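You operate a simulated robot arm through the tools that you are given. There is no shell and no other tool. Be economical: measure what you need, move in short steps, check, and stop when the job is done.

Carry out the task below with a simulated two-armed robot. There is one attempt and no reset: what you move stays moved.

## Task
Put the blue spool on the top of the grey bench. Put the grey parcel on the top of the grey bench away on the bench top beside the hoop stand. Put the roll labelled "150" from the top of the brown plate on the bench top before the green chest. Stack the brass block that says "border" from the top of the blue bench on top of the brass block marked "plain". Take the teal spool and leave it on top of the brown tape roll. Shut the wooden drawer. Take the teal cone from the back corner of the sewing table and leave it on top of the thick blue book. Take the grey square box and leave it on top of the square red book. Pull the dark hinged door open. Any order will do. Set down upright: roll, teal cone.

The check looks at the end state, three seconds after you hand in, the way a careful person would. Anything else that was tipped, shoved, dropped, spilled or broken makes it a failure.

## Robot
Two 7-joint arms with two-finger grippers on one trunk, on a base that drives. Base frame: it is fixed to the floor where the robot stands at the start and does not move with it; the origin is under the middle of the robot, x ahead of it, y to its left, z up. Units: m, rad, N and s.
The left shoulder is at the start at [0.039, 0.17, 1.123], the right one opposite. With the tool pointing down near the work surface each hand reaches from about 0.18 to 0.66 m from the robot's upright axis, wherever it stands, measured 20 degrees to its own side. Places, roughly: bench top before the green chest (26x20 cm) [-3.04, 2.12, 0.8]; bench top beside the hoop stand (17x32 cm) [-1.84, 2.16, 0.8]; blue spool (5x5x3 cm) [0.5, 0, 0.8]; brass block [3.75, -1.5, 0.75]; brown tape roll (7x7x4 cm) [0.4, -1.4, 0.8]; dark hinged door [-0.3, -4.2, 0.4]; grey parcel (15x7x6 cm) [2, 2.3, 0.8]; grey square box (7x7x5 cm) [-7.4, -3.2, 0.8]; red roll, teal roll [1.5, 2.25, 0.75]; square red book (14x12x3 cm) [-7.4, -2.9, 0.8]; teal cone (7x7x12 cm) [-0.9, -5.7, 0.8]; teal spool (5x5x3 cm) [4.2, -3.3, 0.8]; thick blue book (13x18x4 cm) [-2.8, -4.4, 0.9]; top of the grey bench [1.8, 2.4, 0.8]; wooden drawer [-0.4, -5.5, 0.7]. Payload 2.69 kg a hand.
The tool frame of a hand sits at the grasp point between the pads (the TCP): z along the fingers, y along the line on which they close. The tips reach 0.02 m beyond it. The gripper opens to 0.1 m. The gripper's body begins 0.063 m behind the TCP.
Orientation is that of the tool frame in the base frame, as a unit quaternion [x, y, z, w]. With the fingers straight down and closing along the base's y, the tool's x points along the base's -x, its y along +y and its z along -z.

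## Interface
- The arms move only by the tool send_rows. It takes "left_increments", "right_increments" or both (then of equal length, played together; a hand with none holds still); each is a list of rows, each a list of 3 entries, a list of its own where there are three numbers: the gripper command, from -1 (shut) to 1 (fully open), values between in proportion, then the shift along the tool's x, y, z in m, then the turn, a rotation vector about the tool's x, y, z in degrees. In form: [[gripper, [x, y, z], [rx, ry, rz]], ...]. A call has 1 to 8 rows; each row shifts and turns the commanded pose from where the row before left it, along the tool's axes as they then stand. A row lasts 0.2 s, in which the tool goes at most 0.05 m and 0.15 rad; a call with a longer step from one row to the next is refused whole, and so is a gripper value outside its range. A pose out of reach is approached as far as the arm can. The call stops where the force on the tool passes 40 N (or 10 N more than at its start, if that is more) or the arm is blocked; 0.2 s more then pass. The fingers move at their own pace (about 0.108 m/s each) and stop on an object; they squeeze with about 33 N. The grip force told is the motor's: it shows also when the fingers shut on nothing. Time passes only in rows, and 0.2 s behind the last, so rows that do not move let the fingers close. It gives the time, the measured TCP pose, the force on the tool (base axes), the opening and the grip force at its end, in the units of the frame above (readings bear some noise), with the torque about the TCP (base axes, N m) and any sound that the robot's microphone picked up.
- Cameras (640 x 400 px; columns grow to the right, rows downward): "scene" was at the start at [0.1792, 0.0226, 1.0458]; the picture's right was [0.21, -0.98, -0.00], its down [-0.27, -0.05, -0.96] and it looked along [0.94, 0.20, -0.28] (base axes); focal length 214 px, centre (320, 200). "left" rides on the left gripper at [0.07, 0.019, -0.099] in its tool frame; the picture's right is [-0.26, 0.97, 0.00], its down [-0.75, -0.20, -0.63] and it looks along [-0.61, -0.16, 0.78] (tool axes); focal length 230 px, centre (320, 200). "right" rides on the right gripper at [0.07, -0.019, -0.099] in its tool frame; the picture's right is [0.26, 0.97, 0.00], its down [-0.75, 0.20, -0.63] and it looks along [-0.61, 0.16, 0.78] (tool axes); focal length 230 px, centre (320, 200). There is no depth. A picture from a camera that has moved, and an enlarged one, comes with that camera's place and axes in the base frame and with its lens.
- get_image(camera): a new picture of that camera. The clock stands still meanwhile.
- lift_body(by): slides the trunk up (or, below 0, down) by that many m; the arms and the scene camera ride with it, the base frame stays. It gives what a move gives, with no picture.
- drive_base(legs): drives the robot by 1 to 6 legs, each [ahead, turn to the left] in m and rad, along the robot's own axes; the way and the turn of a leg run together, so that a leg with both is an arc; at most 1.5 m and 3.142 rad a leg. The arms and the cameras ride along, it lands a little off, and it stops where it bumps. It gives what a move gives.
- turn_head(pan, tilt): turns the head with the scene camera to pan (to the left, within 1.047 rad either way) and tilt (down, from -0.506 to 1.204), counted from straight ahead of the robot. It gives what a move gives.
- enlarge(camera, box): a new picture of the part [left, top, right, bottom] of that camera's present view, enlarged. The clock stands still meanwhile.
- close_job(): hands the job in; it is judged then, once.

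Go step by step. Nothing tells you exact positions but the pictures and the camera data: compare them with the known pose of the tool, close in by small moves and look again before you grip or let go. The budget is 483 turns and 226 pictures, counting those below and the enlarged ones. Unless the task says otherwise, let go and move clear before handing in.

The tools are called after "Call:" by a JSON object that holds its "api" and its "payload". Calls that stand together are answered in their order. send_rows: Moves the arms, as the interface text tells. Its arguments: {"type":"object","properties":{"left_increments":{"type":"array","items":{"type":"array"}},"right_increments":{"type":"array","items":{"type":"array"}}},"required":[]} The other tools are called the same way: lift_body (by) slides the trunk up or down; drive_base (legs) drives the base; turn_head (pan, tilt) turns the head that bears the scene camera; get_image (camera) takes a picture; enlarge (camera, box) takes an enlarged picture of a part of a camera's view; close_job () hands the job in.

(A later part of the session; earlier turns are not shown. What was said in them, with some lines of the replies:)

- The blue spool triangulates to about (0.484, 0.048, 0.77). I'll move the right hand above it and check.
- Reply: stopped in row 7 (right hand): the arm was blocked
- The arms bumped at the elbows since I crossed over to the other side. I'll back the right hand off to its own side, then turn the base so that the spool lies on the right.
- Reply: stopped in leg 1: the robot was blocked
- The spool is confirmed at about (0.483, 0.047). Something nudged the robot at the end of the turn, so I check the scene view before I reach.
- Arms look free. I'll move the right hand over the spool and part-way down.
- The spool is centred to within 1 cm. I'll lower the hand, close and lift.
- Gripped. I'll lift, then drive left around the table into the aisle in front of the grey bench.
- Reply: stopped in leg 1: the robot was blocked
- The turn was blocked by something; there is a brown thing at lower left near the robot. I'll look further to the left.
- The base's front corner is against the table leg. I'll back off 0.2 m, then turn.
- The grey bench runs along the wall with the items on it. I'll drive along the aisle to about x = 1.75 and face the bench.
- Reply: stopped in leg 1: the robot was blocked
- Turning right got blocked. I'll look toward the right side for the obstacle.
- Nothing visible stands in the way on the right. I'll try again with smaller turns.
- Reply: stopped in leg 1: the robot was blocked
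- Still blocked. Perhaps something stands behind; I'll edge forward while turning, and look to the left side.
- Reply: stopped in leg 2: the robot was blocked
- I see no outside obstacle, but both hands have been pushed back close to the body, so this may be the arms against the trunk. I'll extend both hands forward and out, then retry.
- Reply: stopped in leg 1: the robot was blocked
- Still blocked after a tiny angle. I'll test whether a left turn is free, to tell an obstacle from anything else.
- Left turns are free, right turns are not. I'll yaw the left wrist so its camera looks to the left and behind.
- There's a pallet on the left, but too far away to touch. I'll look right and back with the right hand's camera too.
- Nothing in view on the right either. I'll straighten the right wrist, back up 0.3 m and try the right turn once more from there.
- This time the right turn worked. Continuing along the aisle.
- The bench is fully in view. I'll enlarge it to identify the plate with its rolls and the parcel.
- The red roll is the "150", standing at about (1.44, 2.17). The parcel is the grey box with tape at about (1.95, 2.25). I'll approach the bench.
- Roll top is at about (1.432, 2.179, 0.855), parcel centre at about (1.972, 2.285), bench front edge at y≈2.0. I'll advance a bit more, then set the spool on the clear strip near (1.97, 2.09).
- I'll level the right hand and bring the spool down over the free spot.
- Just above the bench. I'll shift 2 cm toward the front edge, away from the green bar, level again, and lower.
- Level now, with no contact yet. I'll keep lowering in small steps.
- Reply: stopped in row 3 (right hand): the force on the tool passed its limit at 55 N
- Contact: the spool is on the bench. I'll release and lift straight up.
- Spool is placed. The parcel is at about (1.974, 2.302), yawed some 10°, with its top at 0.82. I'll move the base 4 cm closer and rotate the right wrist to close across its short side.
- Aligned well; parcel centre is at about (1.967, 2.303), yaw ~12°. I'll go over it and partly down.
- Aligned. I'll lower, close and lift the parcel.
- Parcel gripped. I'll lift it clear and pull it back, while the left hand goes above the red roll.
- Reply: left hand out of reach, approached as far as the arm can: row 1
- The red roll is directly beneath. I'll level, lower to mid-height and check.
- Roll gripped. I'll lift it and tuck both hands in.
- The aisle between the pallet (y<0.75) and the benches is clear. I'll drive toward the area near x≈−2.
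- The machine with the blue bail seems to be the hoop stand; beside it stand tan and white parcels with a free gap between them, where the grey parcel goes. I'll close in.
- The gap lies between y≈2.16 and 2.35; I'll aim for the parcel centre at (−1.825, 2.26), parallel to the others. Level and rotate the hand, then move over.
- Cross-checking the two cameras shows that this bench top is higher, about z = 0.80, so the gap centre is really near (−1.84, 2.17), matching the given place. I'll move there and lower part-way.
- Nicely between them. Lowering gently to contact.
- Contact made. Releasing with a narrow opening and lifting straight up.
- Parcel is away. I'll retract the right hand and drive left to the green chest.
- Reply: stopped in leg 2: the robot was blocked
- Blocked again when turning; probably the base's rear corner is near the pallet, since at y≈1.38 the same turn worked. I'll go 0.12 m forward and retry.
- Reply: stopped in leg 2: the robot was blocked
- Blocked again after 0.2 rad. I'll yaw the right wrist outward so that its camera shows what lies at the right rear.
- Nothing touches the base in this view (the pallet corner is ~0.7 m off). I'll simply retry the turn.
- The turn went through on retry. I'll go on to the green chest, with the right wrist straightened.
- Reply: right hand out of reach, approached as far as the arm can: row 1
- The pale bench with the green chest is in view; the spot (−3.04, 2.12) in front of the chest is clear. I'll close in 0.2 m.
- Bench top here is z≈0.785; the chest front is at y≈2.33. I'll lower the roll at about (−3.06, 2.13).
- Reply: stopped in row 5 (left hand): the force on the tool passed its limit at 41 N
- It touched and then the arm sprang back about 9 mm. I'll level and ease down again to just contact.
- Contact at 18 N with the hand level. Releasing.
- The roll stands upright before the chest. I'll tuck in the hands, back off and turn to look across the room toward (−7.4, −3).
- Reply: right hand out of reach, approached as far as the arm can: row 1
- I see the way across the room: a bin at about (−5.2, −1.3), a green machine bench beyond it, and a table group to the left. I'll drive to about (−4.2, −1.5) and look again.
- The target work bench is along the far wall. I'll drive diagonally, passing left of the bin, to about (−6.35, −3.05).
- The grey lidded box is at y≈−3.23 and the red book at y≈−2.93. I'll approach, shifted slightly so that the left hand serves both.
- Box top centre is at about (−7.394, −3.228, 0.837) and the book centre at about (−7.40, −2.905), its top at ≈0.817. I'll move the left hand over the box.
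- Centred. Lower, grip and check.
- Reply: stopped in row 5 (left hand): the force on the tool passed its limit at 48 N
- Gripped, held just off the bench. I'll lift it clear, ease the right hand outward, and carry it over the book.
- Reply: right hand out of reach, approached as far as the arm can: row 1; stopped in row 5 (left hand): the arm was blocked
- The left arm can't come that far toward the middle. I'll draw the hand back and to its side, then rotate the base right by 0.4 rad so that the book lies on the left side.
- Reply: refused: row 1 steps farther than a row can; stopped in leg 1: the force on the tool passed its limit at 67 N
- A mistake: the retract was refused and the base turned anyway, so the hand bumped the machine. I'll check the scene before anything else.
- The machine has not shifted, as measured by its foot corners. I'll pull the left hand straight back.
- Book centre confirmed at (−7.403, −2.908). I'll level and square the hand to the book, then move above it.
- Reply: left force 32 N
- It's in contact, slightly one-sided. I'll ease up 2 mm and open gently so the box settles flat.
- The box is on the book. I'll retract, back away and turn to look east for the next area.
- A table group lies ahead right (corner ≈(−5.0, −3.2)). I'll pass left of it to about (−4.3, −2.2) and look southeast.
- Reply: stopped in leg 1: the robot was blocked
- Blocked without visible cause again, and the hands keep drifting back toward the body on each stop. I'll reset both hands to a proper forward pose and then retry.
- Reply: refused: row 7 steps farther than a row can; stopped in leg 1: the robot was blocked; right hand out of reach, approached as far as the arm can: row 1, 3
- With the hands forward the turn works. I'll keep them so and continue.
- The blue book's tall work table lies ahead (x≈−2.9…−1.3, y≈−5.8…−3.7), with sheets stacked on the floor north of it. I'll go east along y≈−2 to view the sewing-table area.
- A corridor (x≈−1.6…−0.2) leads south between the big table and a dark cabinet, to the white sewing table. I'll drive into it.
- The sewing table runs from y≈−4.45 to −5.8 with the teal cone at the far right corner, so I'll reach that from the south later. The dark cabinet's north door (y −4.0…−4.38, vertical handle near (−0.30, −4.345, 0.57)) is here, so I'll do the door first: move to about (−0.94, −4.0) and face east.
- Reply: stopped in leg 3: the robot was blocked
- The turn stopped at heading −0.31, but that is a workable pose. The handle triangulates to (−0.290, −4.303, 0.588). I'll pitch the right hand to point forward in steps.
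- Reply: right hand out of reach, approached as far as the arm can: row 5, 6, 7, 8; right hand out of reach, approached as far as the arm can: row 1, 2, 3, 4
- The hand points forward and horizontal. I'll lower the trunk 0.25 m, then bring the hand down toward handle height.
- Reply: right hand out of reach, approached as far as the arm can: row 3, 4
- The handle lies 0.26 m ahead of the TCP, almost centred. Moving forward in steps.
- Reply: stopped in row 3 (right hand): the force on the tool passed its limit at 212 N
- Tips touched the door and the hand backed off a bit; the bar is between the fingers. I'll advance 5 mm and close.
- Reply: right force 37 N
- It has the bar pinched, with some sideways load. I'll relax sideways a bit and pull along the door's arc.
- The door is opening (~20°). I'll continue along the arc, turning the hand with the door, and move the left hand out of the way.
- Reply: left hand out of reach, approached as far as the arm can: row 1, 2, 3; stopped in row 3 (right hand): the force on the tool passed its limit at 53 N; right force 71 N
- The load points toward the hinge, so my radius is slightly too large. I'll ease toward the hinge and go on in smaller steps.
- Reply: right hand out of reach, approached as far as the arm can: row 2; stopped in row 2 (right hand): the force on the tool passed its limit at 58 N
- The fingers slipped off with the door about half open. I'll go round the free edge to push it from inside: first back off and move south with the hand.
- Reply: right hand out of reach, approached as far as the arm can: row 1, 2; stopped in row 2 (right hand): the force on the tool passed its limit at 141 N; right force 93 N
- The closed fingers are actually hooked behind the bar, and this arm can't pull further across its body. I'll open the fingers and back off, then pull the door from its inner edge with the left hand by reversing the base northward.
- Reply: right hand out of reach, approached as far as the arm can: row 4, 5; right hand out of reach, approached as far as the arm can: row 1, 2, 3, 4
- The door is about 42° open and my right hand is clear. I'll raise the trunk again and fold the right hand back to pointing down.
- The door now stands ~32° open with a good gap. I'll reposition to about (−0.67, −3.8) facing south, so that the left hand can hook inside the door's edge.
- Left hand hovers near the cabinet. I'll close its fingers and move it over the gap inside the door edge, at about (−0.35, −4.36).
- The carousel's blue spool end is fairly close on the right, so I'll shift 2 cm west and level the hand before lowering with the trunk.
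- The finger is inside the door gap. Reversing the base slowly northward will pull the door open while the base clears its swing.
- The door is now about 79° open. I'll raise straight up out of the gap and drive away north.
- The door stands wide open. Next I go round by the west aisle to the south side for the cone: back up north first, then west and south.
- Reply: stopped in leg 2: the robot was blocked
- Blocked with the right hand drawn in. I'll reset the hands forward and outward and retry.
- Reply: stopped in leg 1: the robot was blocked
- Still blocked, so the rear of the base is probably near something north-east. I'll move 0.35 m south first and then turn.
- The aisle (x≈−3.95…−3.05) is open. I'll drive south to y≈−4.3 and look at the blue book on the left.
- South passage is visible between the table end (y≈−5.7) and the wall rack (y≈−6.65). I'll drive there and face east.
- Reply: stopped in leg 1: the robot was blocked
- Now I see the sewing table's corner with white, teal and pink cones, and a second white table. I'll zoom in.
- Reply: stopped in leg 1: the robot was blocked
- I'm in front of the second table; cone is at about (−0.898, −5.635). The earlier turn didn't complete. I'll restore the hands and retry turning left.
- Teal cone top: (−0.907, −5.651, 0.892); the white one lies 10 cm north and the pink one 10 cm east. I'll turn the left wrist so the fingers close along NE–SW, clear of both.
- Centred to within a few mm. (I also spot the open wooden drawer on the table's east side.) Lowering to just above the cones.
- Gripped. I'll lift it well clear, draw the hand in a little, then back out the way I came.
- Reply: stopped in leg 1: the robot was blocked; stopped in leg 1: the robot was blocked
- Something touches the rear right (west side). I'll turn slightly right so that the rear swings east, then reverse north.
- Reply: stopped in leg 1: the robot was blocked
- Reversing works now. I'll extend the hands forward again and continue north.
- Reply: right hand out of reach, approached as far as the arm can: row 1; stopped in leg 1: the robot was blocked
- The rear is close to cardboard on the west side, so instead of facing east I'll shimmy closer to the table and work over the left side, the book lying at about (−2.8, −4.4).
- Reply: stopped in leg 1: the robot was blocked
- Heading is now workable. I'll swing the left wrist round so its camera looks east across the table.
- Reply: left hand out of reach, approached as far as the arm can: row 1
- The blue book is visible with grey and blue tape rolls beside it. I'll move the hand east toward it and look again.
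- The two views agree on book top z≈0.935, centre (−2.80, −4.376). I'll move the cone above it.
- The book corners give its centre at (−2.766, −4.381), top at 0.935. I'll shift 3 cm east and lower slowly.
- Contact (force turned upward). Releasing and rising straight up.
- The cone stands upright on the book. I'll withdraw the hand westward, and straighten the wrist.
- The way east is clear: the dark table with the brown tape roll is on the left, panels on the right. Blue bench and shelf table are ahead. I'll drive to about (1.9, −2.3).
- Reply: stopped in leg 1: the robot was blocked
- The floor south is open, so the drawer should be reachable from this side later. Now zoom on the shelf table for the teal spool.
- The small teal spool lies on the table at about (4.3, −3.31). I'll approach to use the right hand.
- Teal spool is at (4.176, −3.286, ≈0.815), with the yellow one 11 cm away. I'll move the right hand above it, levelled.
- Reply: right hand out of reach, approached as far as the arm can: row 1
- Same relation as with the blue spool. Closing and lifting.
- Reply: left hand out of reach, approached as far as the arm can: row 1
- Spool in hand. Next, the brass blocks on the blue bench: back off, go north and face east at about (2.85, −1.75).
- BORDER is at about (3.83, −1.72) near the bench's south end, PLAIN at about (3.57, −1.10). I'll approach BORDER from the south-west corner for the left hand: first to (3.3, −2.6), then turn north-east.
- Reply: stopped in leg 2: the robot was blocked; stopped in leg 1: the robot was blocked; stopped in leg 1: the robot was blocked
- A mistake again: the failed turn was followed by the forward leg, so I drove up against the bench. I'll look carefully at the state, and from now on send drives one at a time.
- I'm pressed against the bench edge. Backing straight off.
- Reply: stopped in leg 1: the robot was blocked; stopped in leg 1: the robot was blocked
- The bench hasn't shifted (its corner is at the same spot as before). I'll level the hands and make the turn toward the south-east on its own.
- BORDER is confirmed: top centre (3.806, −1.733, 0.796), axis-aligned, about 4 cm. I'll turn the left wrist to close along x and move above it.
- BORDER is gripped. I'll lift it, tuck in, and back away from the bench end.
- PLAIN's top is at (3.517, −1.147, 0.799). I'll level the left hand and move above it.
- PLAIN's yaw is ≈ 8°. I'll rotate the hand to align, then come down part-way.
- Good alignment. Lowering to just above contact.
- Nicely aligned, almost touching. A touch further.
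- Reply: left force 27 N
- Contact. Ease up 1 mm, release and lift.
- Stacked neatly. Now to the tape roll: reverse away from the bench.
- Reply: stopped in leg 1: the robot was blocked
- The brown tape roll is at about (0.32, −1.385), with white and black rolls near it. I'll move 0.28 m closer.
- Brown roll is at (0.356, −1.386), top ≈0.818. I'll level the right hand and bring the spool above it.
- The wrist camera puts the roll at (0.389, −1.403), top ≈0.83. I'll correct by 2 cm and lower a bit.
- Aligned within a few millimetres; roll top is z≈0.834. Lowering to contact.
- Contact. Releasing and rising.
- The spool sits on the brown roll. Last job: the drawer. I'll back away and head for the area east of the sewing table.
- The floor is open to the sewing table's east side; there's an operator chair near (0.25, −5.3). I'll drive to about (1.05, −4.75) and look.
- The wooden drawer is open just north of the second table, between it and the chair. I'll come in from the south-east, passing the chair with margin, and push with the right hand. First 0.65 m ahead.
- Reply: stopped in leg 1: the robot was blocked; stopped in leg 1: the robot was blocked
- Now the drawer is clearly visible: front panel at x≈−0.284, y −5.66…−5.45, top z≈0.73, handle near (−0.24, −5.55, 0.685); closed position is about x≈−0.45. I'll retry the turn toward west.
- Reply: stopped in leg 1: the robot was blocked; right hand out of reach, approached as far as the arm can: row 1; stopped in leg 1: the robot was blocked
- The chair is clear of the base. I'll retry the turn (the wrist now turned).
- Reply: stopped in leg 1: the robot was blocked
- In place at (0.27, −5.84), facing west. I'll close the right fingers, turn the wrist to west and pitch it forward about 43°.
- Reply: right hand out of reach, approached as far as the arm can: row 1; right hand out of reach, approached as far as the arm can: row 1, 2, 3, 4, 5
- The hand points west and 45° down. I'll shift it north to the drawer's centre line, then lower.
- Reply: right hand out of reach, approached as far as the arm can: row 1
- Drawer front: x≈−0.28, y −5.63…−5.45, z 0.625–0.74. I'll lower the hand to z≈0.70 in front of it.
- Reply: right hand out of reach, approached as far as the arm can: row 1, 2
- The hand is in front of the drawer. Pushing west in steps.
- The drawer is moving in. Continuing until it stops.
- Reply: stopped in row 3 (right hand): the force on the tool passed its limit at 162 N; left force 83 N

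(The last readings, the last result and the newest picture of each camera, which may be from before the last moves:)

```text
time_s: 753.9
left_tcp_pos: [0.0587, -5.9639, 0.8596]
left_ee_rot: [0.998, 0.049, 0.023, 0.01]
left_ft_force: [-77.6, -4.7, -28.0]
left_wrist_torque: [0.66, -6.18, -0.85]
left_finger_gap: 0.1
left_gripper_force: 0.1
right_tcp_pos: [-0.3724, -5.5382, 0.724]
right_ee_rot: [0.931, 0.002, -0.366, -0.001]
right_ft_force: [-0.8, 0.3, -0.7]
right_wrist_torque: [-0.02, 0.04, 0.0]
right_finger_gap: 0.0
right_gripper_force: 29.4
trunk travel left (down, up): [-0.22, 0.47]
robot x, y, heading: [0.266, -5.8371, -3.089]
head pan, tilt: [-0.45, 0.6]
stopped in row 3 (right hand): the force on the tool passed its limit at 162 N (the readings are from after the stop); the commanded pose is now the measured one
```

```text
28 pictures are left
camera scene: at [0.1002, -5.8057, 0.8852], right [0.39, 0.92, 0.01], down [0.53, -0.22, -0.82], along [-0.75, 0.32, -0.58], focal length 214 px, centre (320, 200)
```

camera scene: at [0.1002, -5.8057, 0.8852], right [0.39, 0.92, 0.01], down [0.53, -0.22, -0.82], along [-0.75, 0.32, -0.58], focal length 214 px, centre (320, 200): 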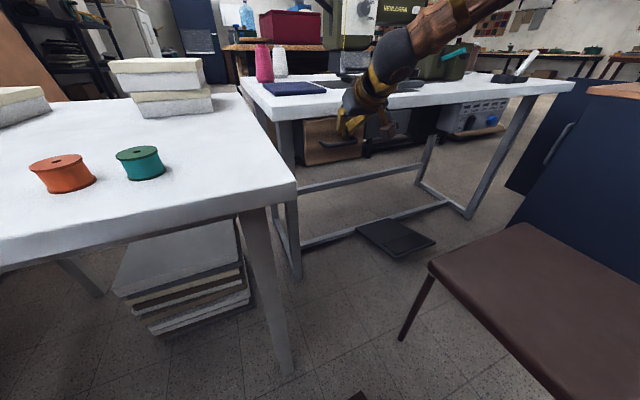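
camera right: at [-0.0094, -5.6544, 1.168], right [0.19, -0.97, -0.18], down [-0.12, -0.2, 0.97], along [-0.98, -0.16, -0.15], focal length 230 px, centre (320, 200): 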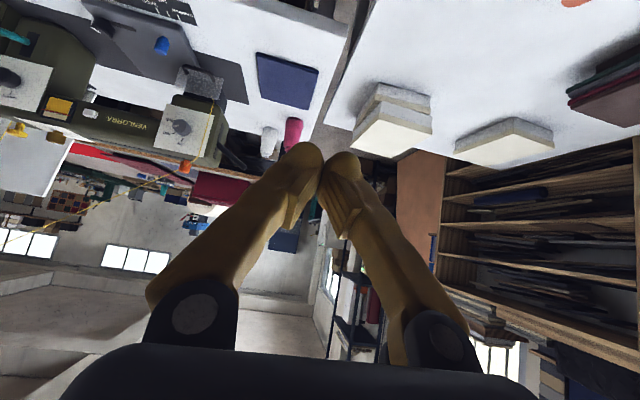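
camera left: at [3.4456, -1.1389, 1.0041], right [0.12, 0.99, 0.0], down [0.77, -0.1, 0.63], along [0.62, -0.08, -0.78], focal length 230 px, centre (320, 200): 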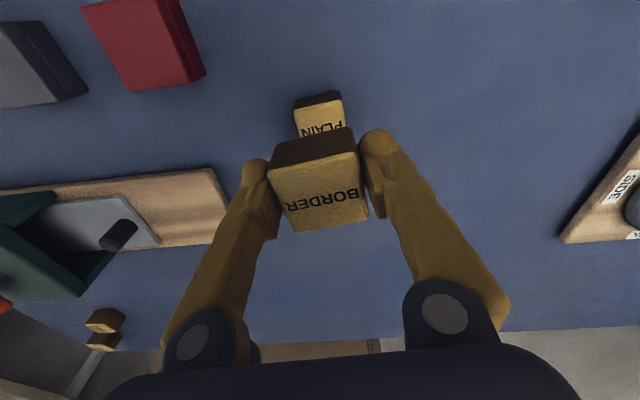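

Call:
{"api": "enlarge", "payload": {"camera": "scene", "box": [240, 60, 440, 200]}}

Call:
{"api": "send_rows", "payload": {"right_increments": [[-1, [0, 0, 0], [0, 0, 0]]]}}

```text
2.86 times, centred on (340, 130) of scene
camera zoom: at [0.1002, -5.8057, 0.8852], right [0.39, 0.92, 0.01], down [0.53, -0.22, -0.82], along [-0.75, 0.32, -0.58], focal length 613 px, centre (263, 400)
```

zoom: 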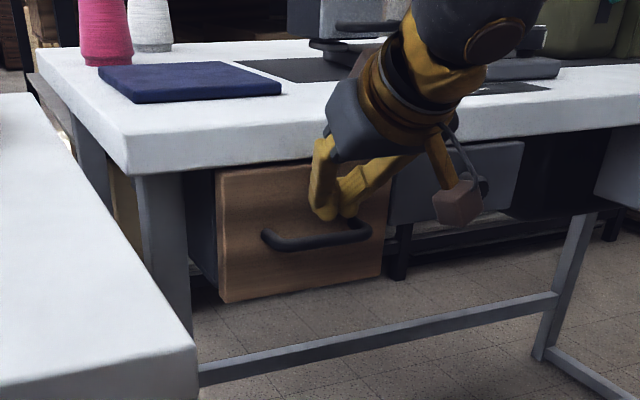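

```text
time_s: 754.2
left_tcp_pos: [0.0591, -5.9584, 0.8615]
left_ee_rot: [0.999, 0.032, 0.014, 0.003]
left_ft_force: [-194.3, -102.5, 35.0]
left_wrist_torque: [11.17, -25.02, -11.91]
left_finger_gap: 0.0998
left_gripper_force: 0.1
right_tcp_pos: [-0.3612, -5.5373, 0.7367]
right_ee_rot: [0.927, 0.002, -0.375, 0.0]
right_ft_force: [0.5, 0.6, -0.5]
right_wrist_torque: [-0.02, 0.01, -0.02]
right_finger_gap: 0.0
right_gripper_force: 29.5
trunk travel left (down, up): [-0.22, 0.47]
robot x, y, heading: [0.2709, -5.8391, -3.092]
head pan, tilt: [-0.45, 0.6]
stopped in row 1 (left hand): the force on the tool passed its limit at 96 N (the readings are from after the stop); the commanded pose is now the measured one
```

The left hand is pressing against the robot's own body (its stops push it inward). I'll move it forward and up at once.

Call:
{"api": "send_rows", "payload": {"left_increments": [[1, [-0.03, 0, -0.02], [0, 0, 0]], [1, [-0.03, 0, -0.02], [0, 0, 0]], [1, [-0.03, 0, -0.02], [0, 0, 0]]]}}

```text
time_s: 755.0
left_tcp_pos: [-0.0183, -5.972, 0.9194]
left_ee_rot: [0.999, 0.05, 0.014, 0.011]
left_ft_force: [-0.8, 0.2, 0.6]
left_wrist_torque: [0.01, 0.02, 0.02]
left_finger_gap: 0.1
left_gripper_force: 0.0
right_tcp_pos: [-0.3622, -5.5362, 0.7344]
right_ee_rot: [0.928, 0.002, -0.373, -0.002]
right_ft_force: [0.2, 0.1, 1.0]
right_wrist_torque: [-0.02, 0.03, 0.01]
right_finger_gap: 0.0
right_gripper_force: 29.4
trunk travel left (down, up): [-0.22, 0.47]
robot x, y, heading: [0.269, -5.8397, -3.092]
head pan, tilt: [-0.45, 0.6]
```

Left is free. I'll back the right hand off a little to measure the drawer.

Call:
{"api": "send_rows", "payload": {"right_increments": [[-1, [0.03, 0, -0.0265], [0, 0, 0]], [-1, [0.03, 0, -0.0265], [0, 0, 0]], [-1, [0.03, 0, -0.0265], [0, 0, 0]]]}}

Call:
{"api": "enlarge", "payload": {"camera": "scene", "box": [240, 70, 440, 200]}}

```text
time_s: 755.8
left_tcp_pos: [-0.018, -5.9718, 0.9188]
left_ee_rot: [0.999, 0.051, 0.015, 0.012]
left_ft_force: [1.0, 0.5, 0.3]
left_wrist_torque: [-0.02, 0.0, 0.01]
left_finger_gap: 0.0998
left_gripper_force: 0.0
right_tcp_pos: [-0.2429, -5.5348, 0.7287]
right_ee_rot: [0.928, 0.001, -0.372, -0.002]
right_ft_force: [-0.4, 0.7, 0.3]
right_wrist_torque: [0.0, 0.02, 0.02]
right_finger_gap: 0.0
right_gripper_force: 29.0
trunk travel left (down, up): [-0.22, 0.47]
robot x, y, heading: [0.2669, -5.8381, -3.09]
head pan, tilt: [-0.45, 0.6]
```

```text
3.08 times, centred on (340, 135) of scene
camera zoom: at [0.1003, -5.8062, 0.8853], right [0.39, 0.92, 0.01], down [0.53, -0.22, -0.82], along [-0.75, 0.32, -0.58], focal length 660 px, centre (258, 400)
```

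zoom: 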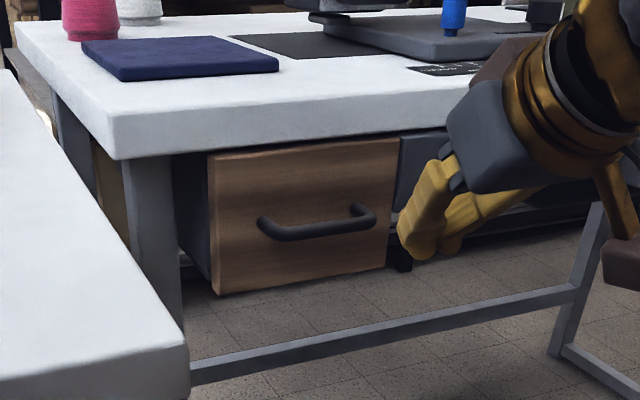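

It looks closed (no interior visible, panel right under the table edge). I'll push once more gently to confirm the hard stop.

Call:
{"api": "send_rows", "payload": {"right_increments": [[-1, [-0.0165, 0, 0.04], [0, 0, 0]], [-1, [-0.03, 0, 0.0264], [0, 0, 0]], [-1, [-0.03, 0, 0.0264], [0, 0, 0]], [-1, [-0.015, 0, 0.0132], [0, 0, 0]], [-1, [-0.0075, 0, 0.0066], [0, 0, 0]]]}}

```text
time_s: 757.0
left_tcp_pos: [-0.0034, -5.9711, 0.9132]
left_ee_rot: [0.998, 0.048, 0.03, 0.012]
left_ft_force: [-0.5, -0.3, -0.2]
left_wrist_torque: [-0.01, -0.07, 0.02]
left_finger_gap: 0.0998
left_gripper_force: 0.0
right_tcp_pos: [-0.3762, -5.5363, 0.7211]
right_ee_rot: [0.927, 0.0, -0.374, 0.0]
right_ft_force: [-0.1, 0.2, -1.4]
right_wrist_torque: [-0.02, 0.01, 0.06]
right_finger_gap: 0.0
right_gripper_force: 29.6
trunk travel left (down, up): [-0.22, 0.47]
robot x, y, heading: [0.2679, -5.8391, -3.096]
head pan, tilt: [-0.45, 0.6]
stopped in row 5 (right hand): the force on the tool passed its limit at 45 N (the readings are from after the stop); the commanded pose is now the measured one
```

Same stop position at 45 N: the drawer is home. I'll withdraw the hand, raise the trunk and straighten the wrist.

Call:
{"api": "send_rows", "payload": {"right_increments": [[-1, [0.03, 0, -0.0264], [0, 0, 0]], [-1, [0.03, 0, -0.0264], [0, 0, 0]], [-1, [0.03, 0, -0.0264], [0, 0, 0]], [-1, [0.03, 0, -0.0264], [0, 0, 0]], [-1, [0.03, 0, -0.0264], [0, 0, 0]], [-1, [-0.0264, 0, -0.03], [0, 0, 0]], [-1, [-0.0264, 0, -0.03], [0, 0, 0]], [-1, [-0.0264, 0, -0.03], [0, 0, 0]]]}}

Call:
{"api": "lift_body", "payload": {"by": 0.22}}

Call:
{"api": "enlarge", "payload": {"camera": "scene", "box": [220, 90, 460, 260]}}

```text
time_s: 758.8
left_tcp_pos: [-0.001, -5.9718, 0.9125]
left_ee_rot: [0.998, 0.049, 0.03, 0.011]
left_ft_force: [1.1, -1.0, 0.0]
left_wrist_torque: [0.02, 0.05, 0.0]
left_finger_gap: 0.1001
left_gripper_force: 0.1
right_tcp_pos: [-0.1669, -5.5379, 0.8366]
right_ee_rot: [0.927, 0.002, -0.375, 0.0]
right_ft_force: [0.4, 0.6, 0.6]
right_wrist_torque: [0.03, -0.01, -0.01]
right_finger_gap: 0.0003
right_gripper_force: 29.6
trunk travel left (down, up): [-0.22, 0.47]
robot x, y, heading: [0.2671, -5.8362, -3.089]
head pan, tilt: [-0.45, 0.6]
```

```text
time_s: 761.1
left_tcp_pos: [-0.0016, -5.9709, 1.1301]
left_ee_rot: [0.998, 0.049, 0.033, 0.012]
left_ft_force: [0.1, 0.8, 0.1]
left_wrist_torque: [0.01, -0.02, -0.01]
left_finger_gap: 0.0999
left_gripper_force: 0.0
right_tcp_pos: [-0.1684, -5.5362, 1.0553]
right_ee_rot: [0.927, 0.001, -0.376, 0.0]
right_ft_force: [-0.5, -0.3, 0.1]
right_wrist_torque: [-0.03, -0.03, -0.03]
right_finger_gap: 0.0
right_gripper_force: 30.0
trunk travel left (down, up): [-0.44, 0.25]
robot x, y, heading: [0.2686, -5.8355, -3.089]
head pan, tilt: [-0.45, 0.6]
```

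```text
2.35 times, centred on (340, 175) of scene
camera zoom: at [0.0968, -5.8061, 1.1051], right [0.39, 0.92, 0.01], down [0.53, -0.22, -0.82], along [-0.75, 0.32, -0.58], focal length 505 px, centre (273, 259)
```

zoom: 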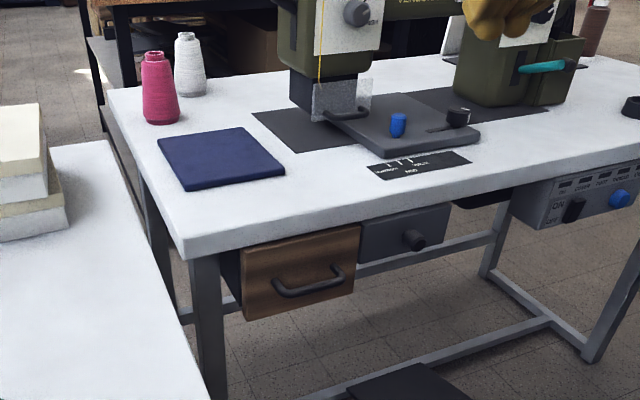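

All nine jobs are done: the drawer is home, both hands are empty and clear of everything, and the chair hasn't been touched. Handing in.

Call:
{"api": "close_job", "payload": {}}

```text
The job is handed in.
```

I finished all nine jobs and handed in, with both hands empty and clear.

Three things the check might catch:
- **Bumped machine:** the left hand hit the machine beside the red book once with about 67 N. It had not shifted when I measured its foot corners afterwards.
- **Blue bench:** I drove up against the edge once. The bench corner was in the same place afterwards, but I didn't check the boxes underneath it closely.
- **Stalled drives:** many base moves stopped short, mostly with nothing visible in the way. Two may have been contact, with a table leg at the start and with cardboard near the blue book's table. I can't rule out that something low was nudged.

The dark door is open about 79°, not a full 90°. The wooden drawer hit a firm stop twice at the same depth, so I took it as shut. The task didn't show which object was the hoop stand, so I took it to be the machine with the blue tube handle. I put the grey parcel in the gap between the two parcels beside it.
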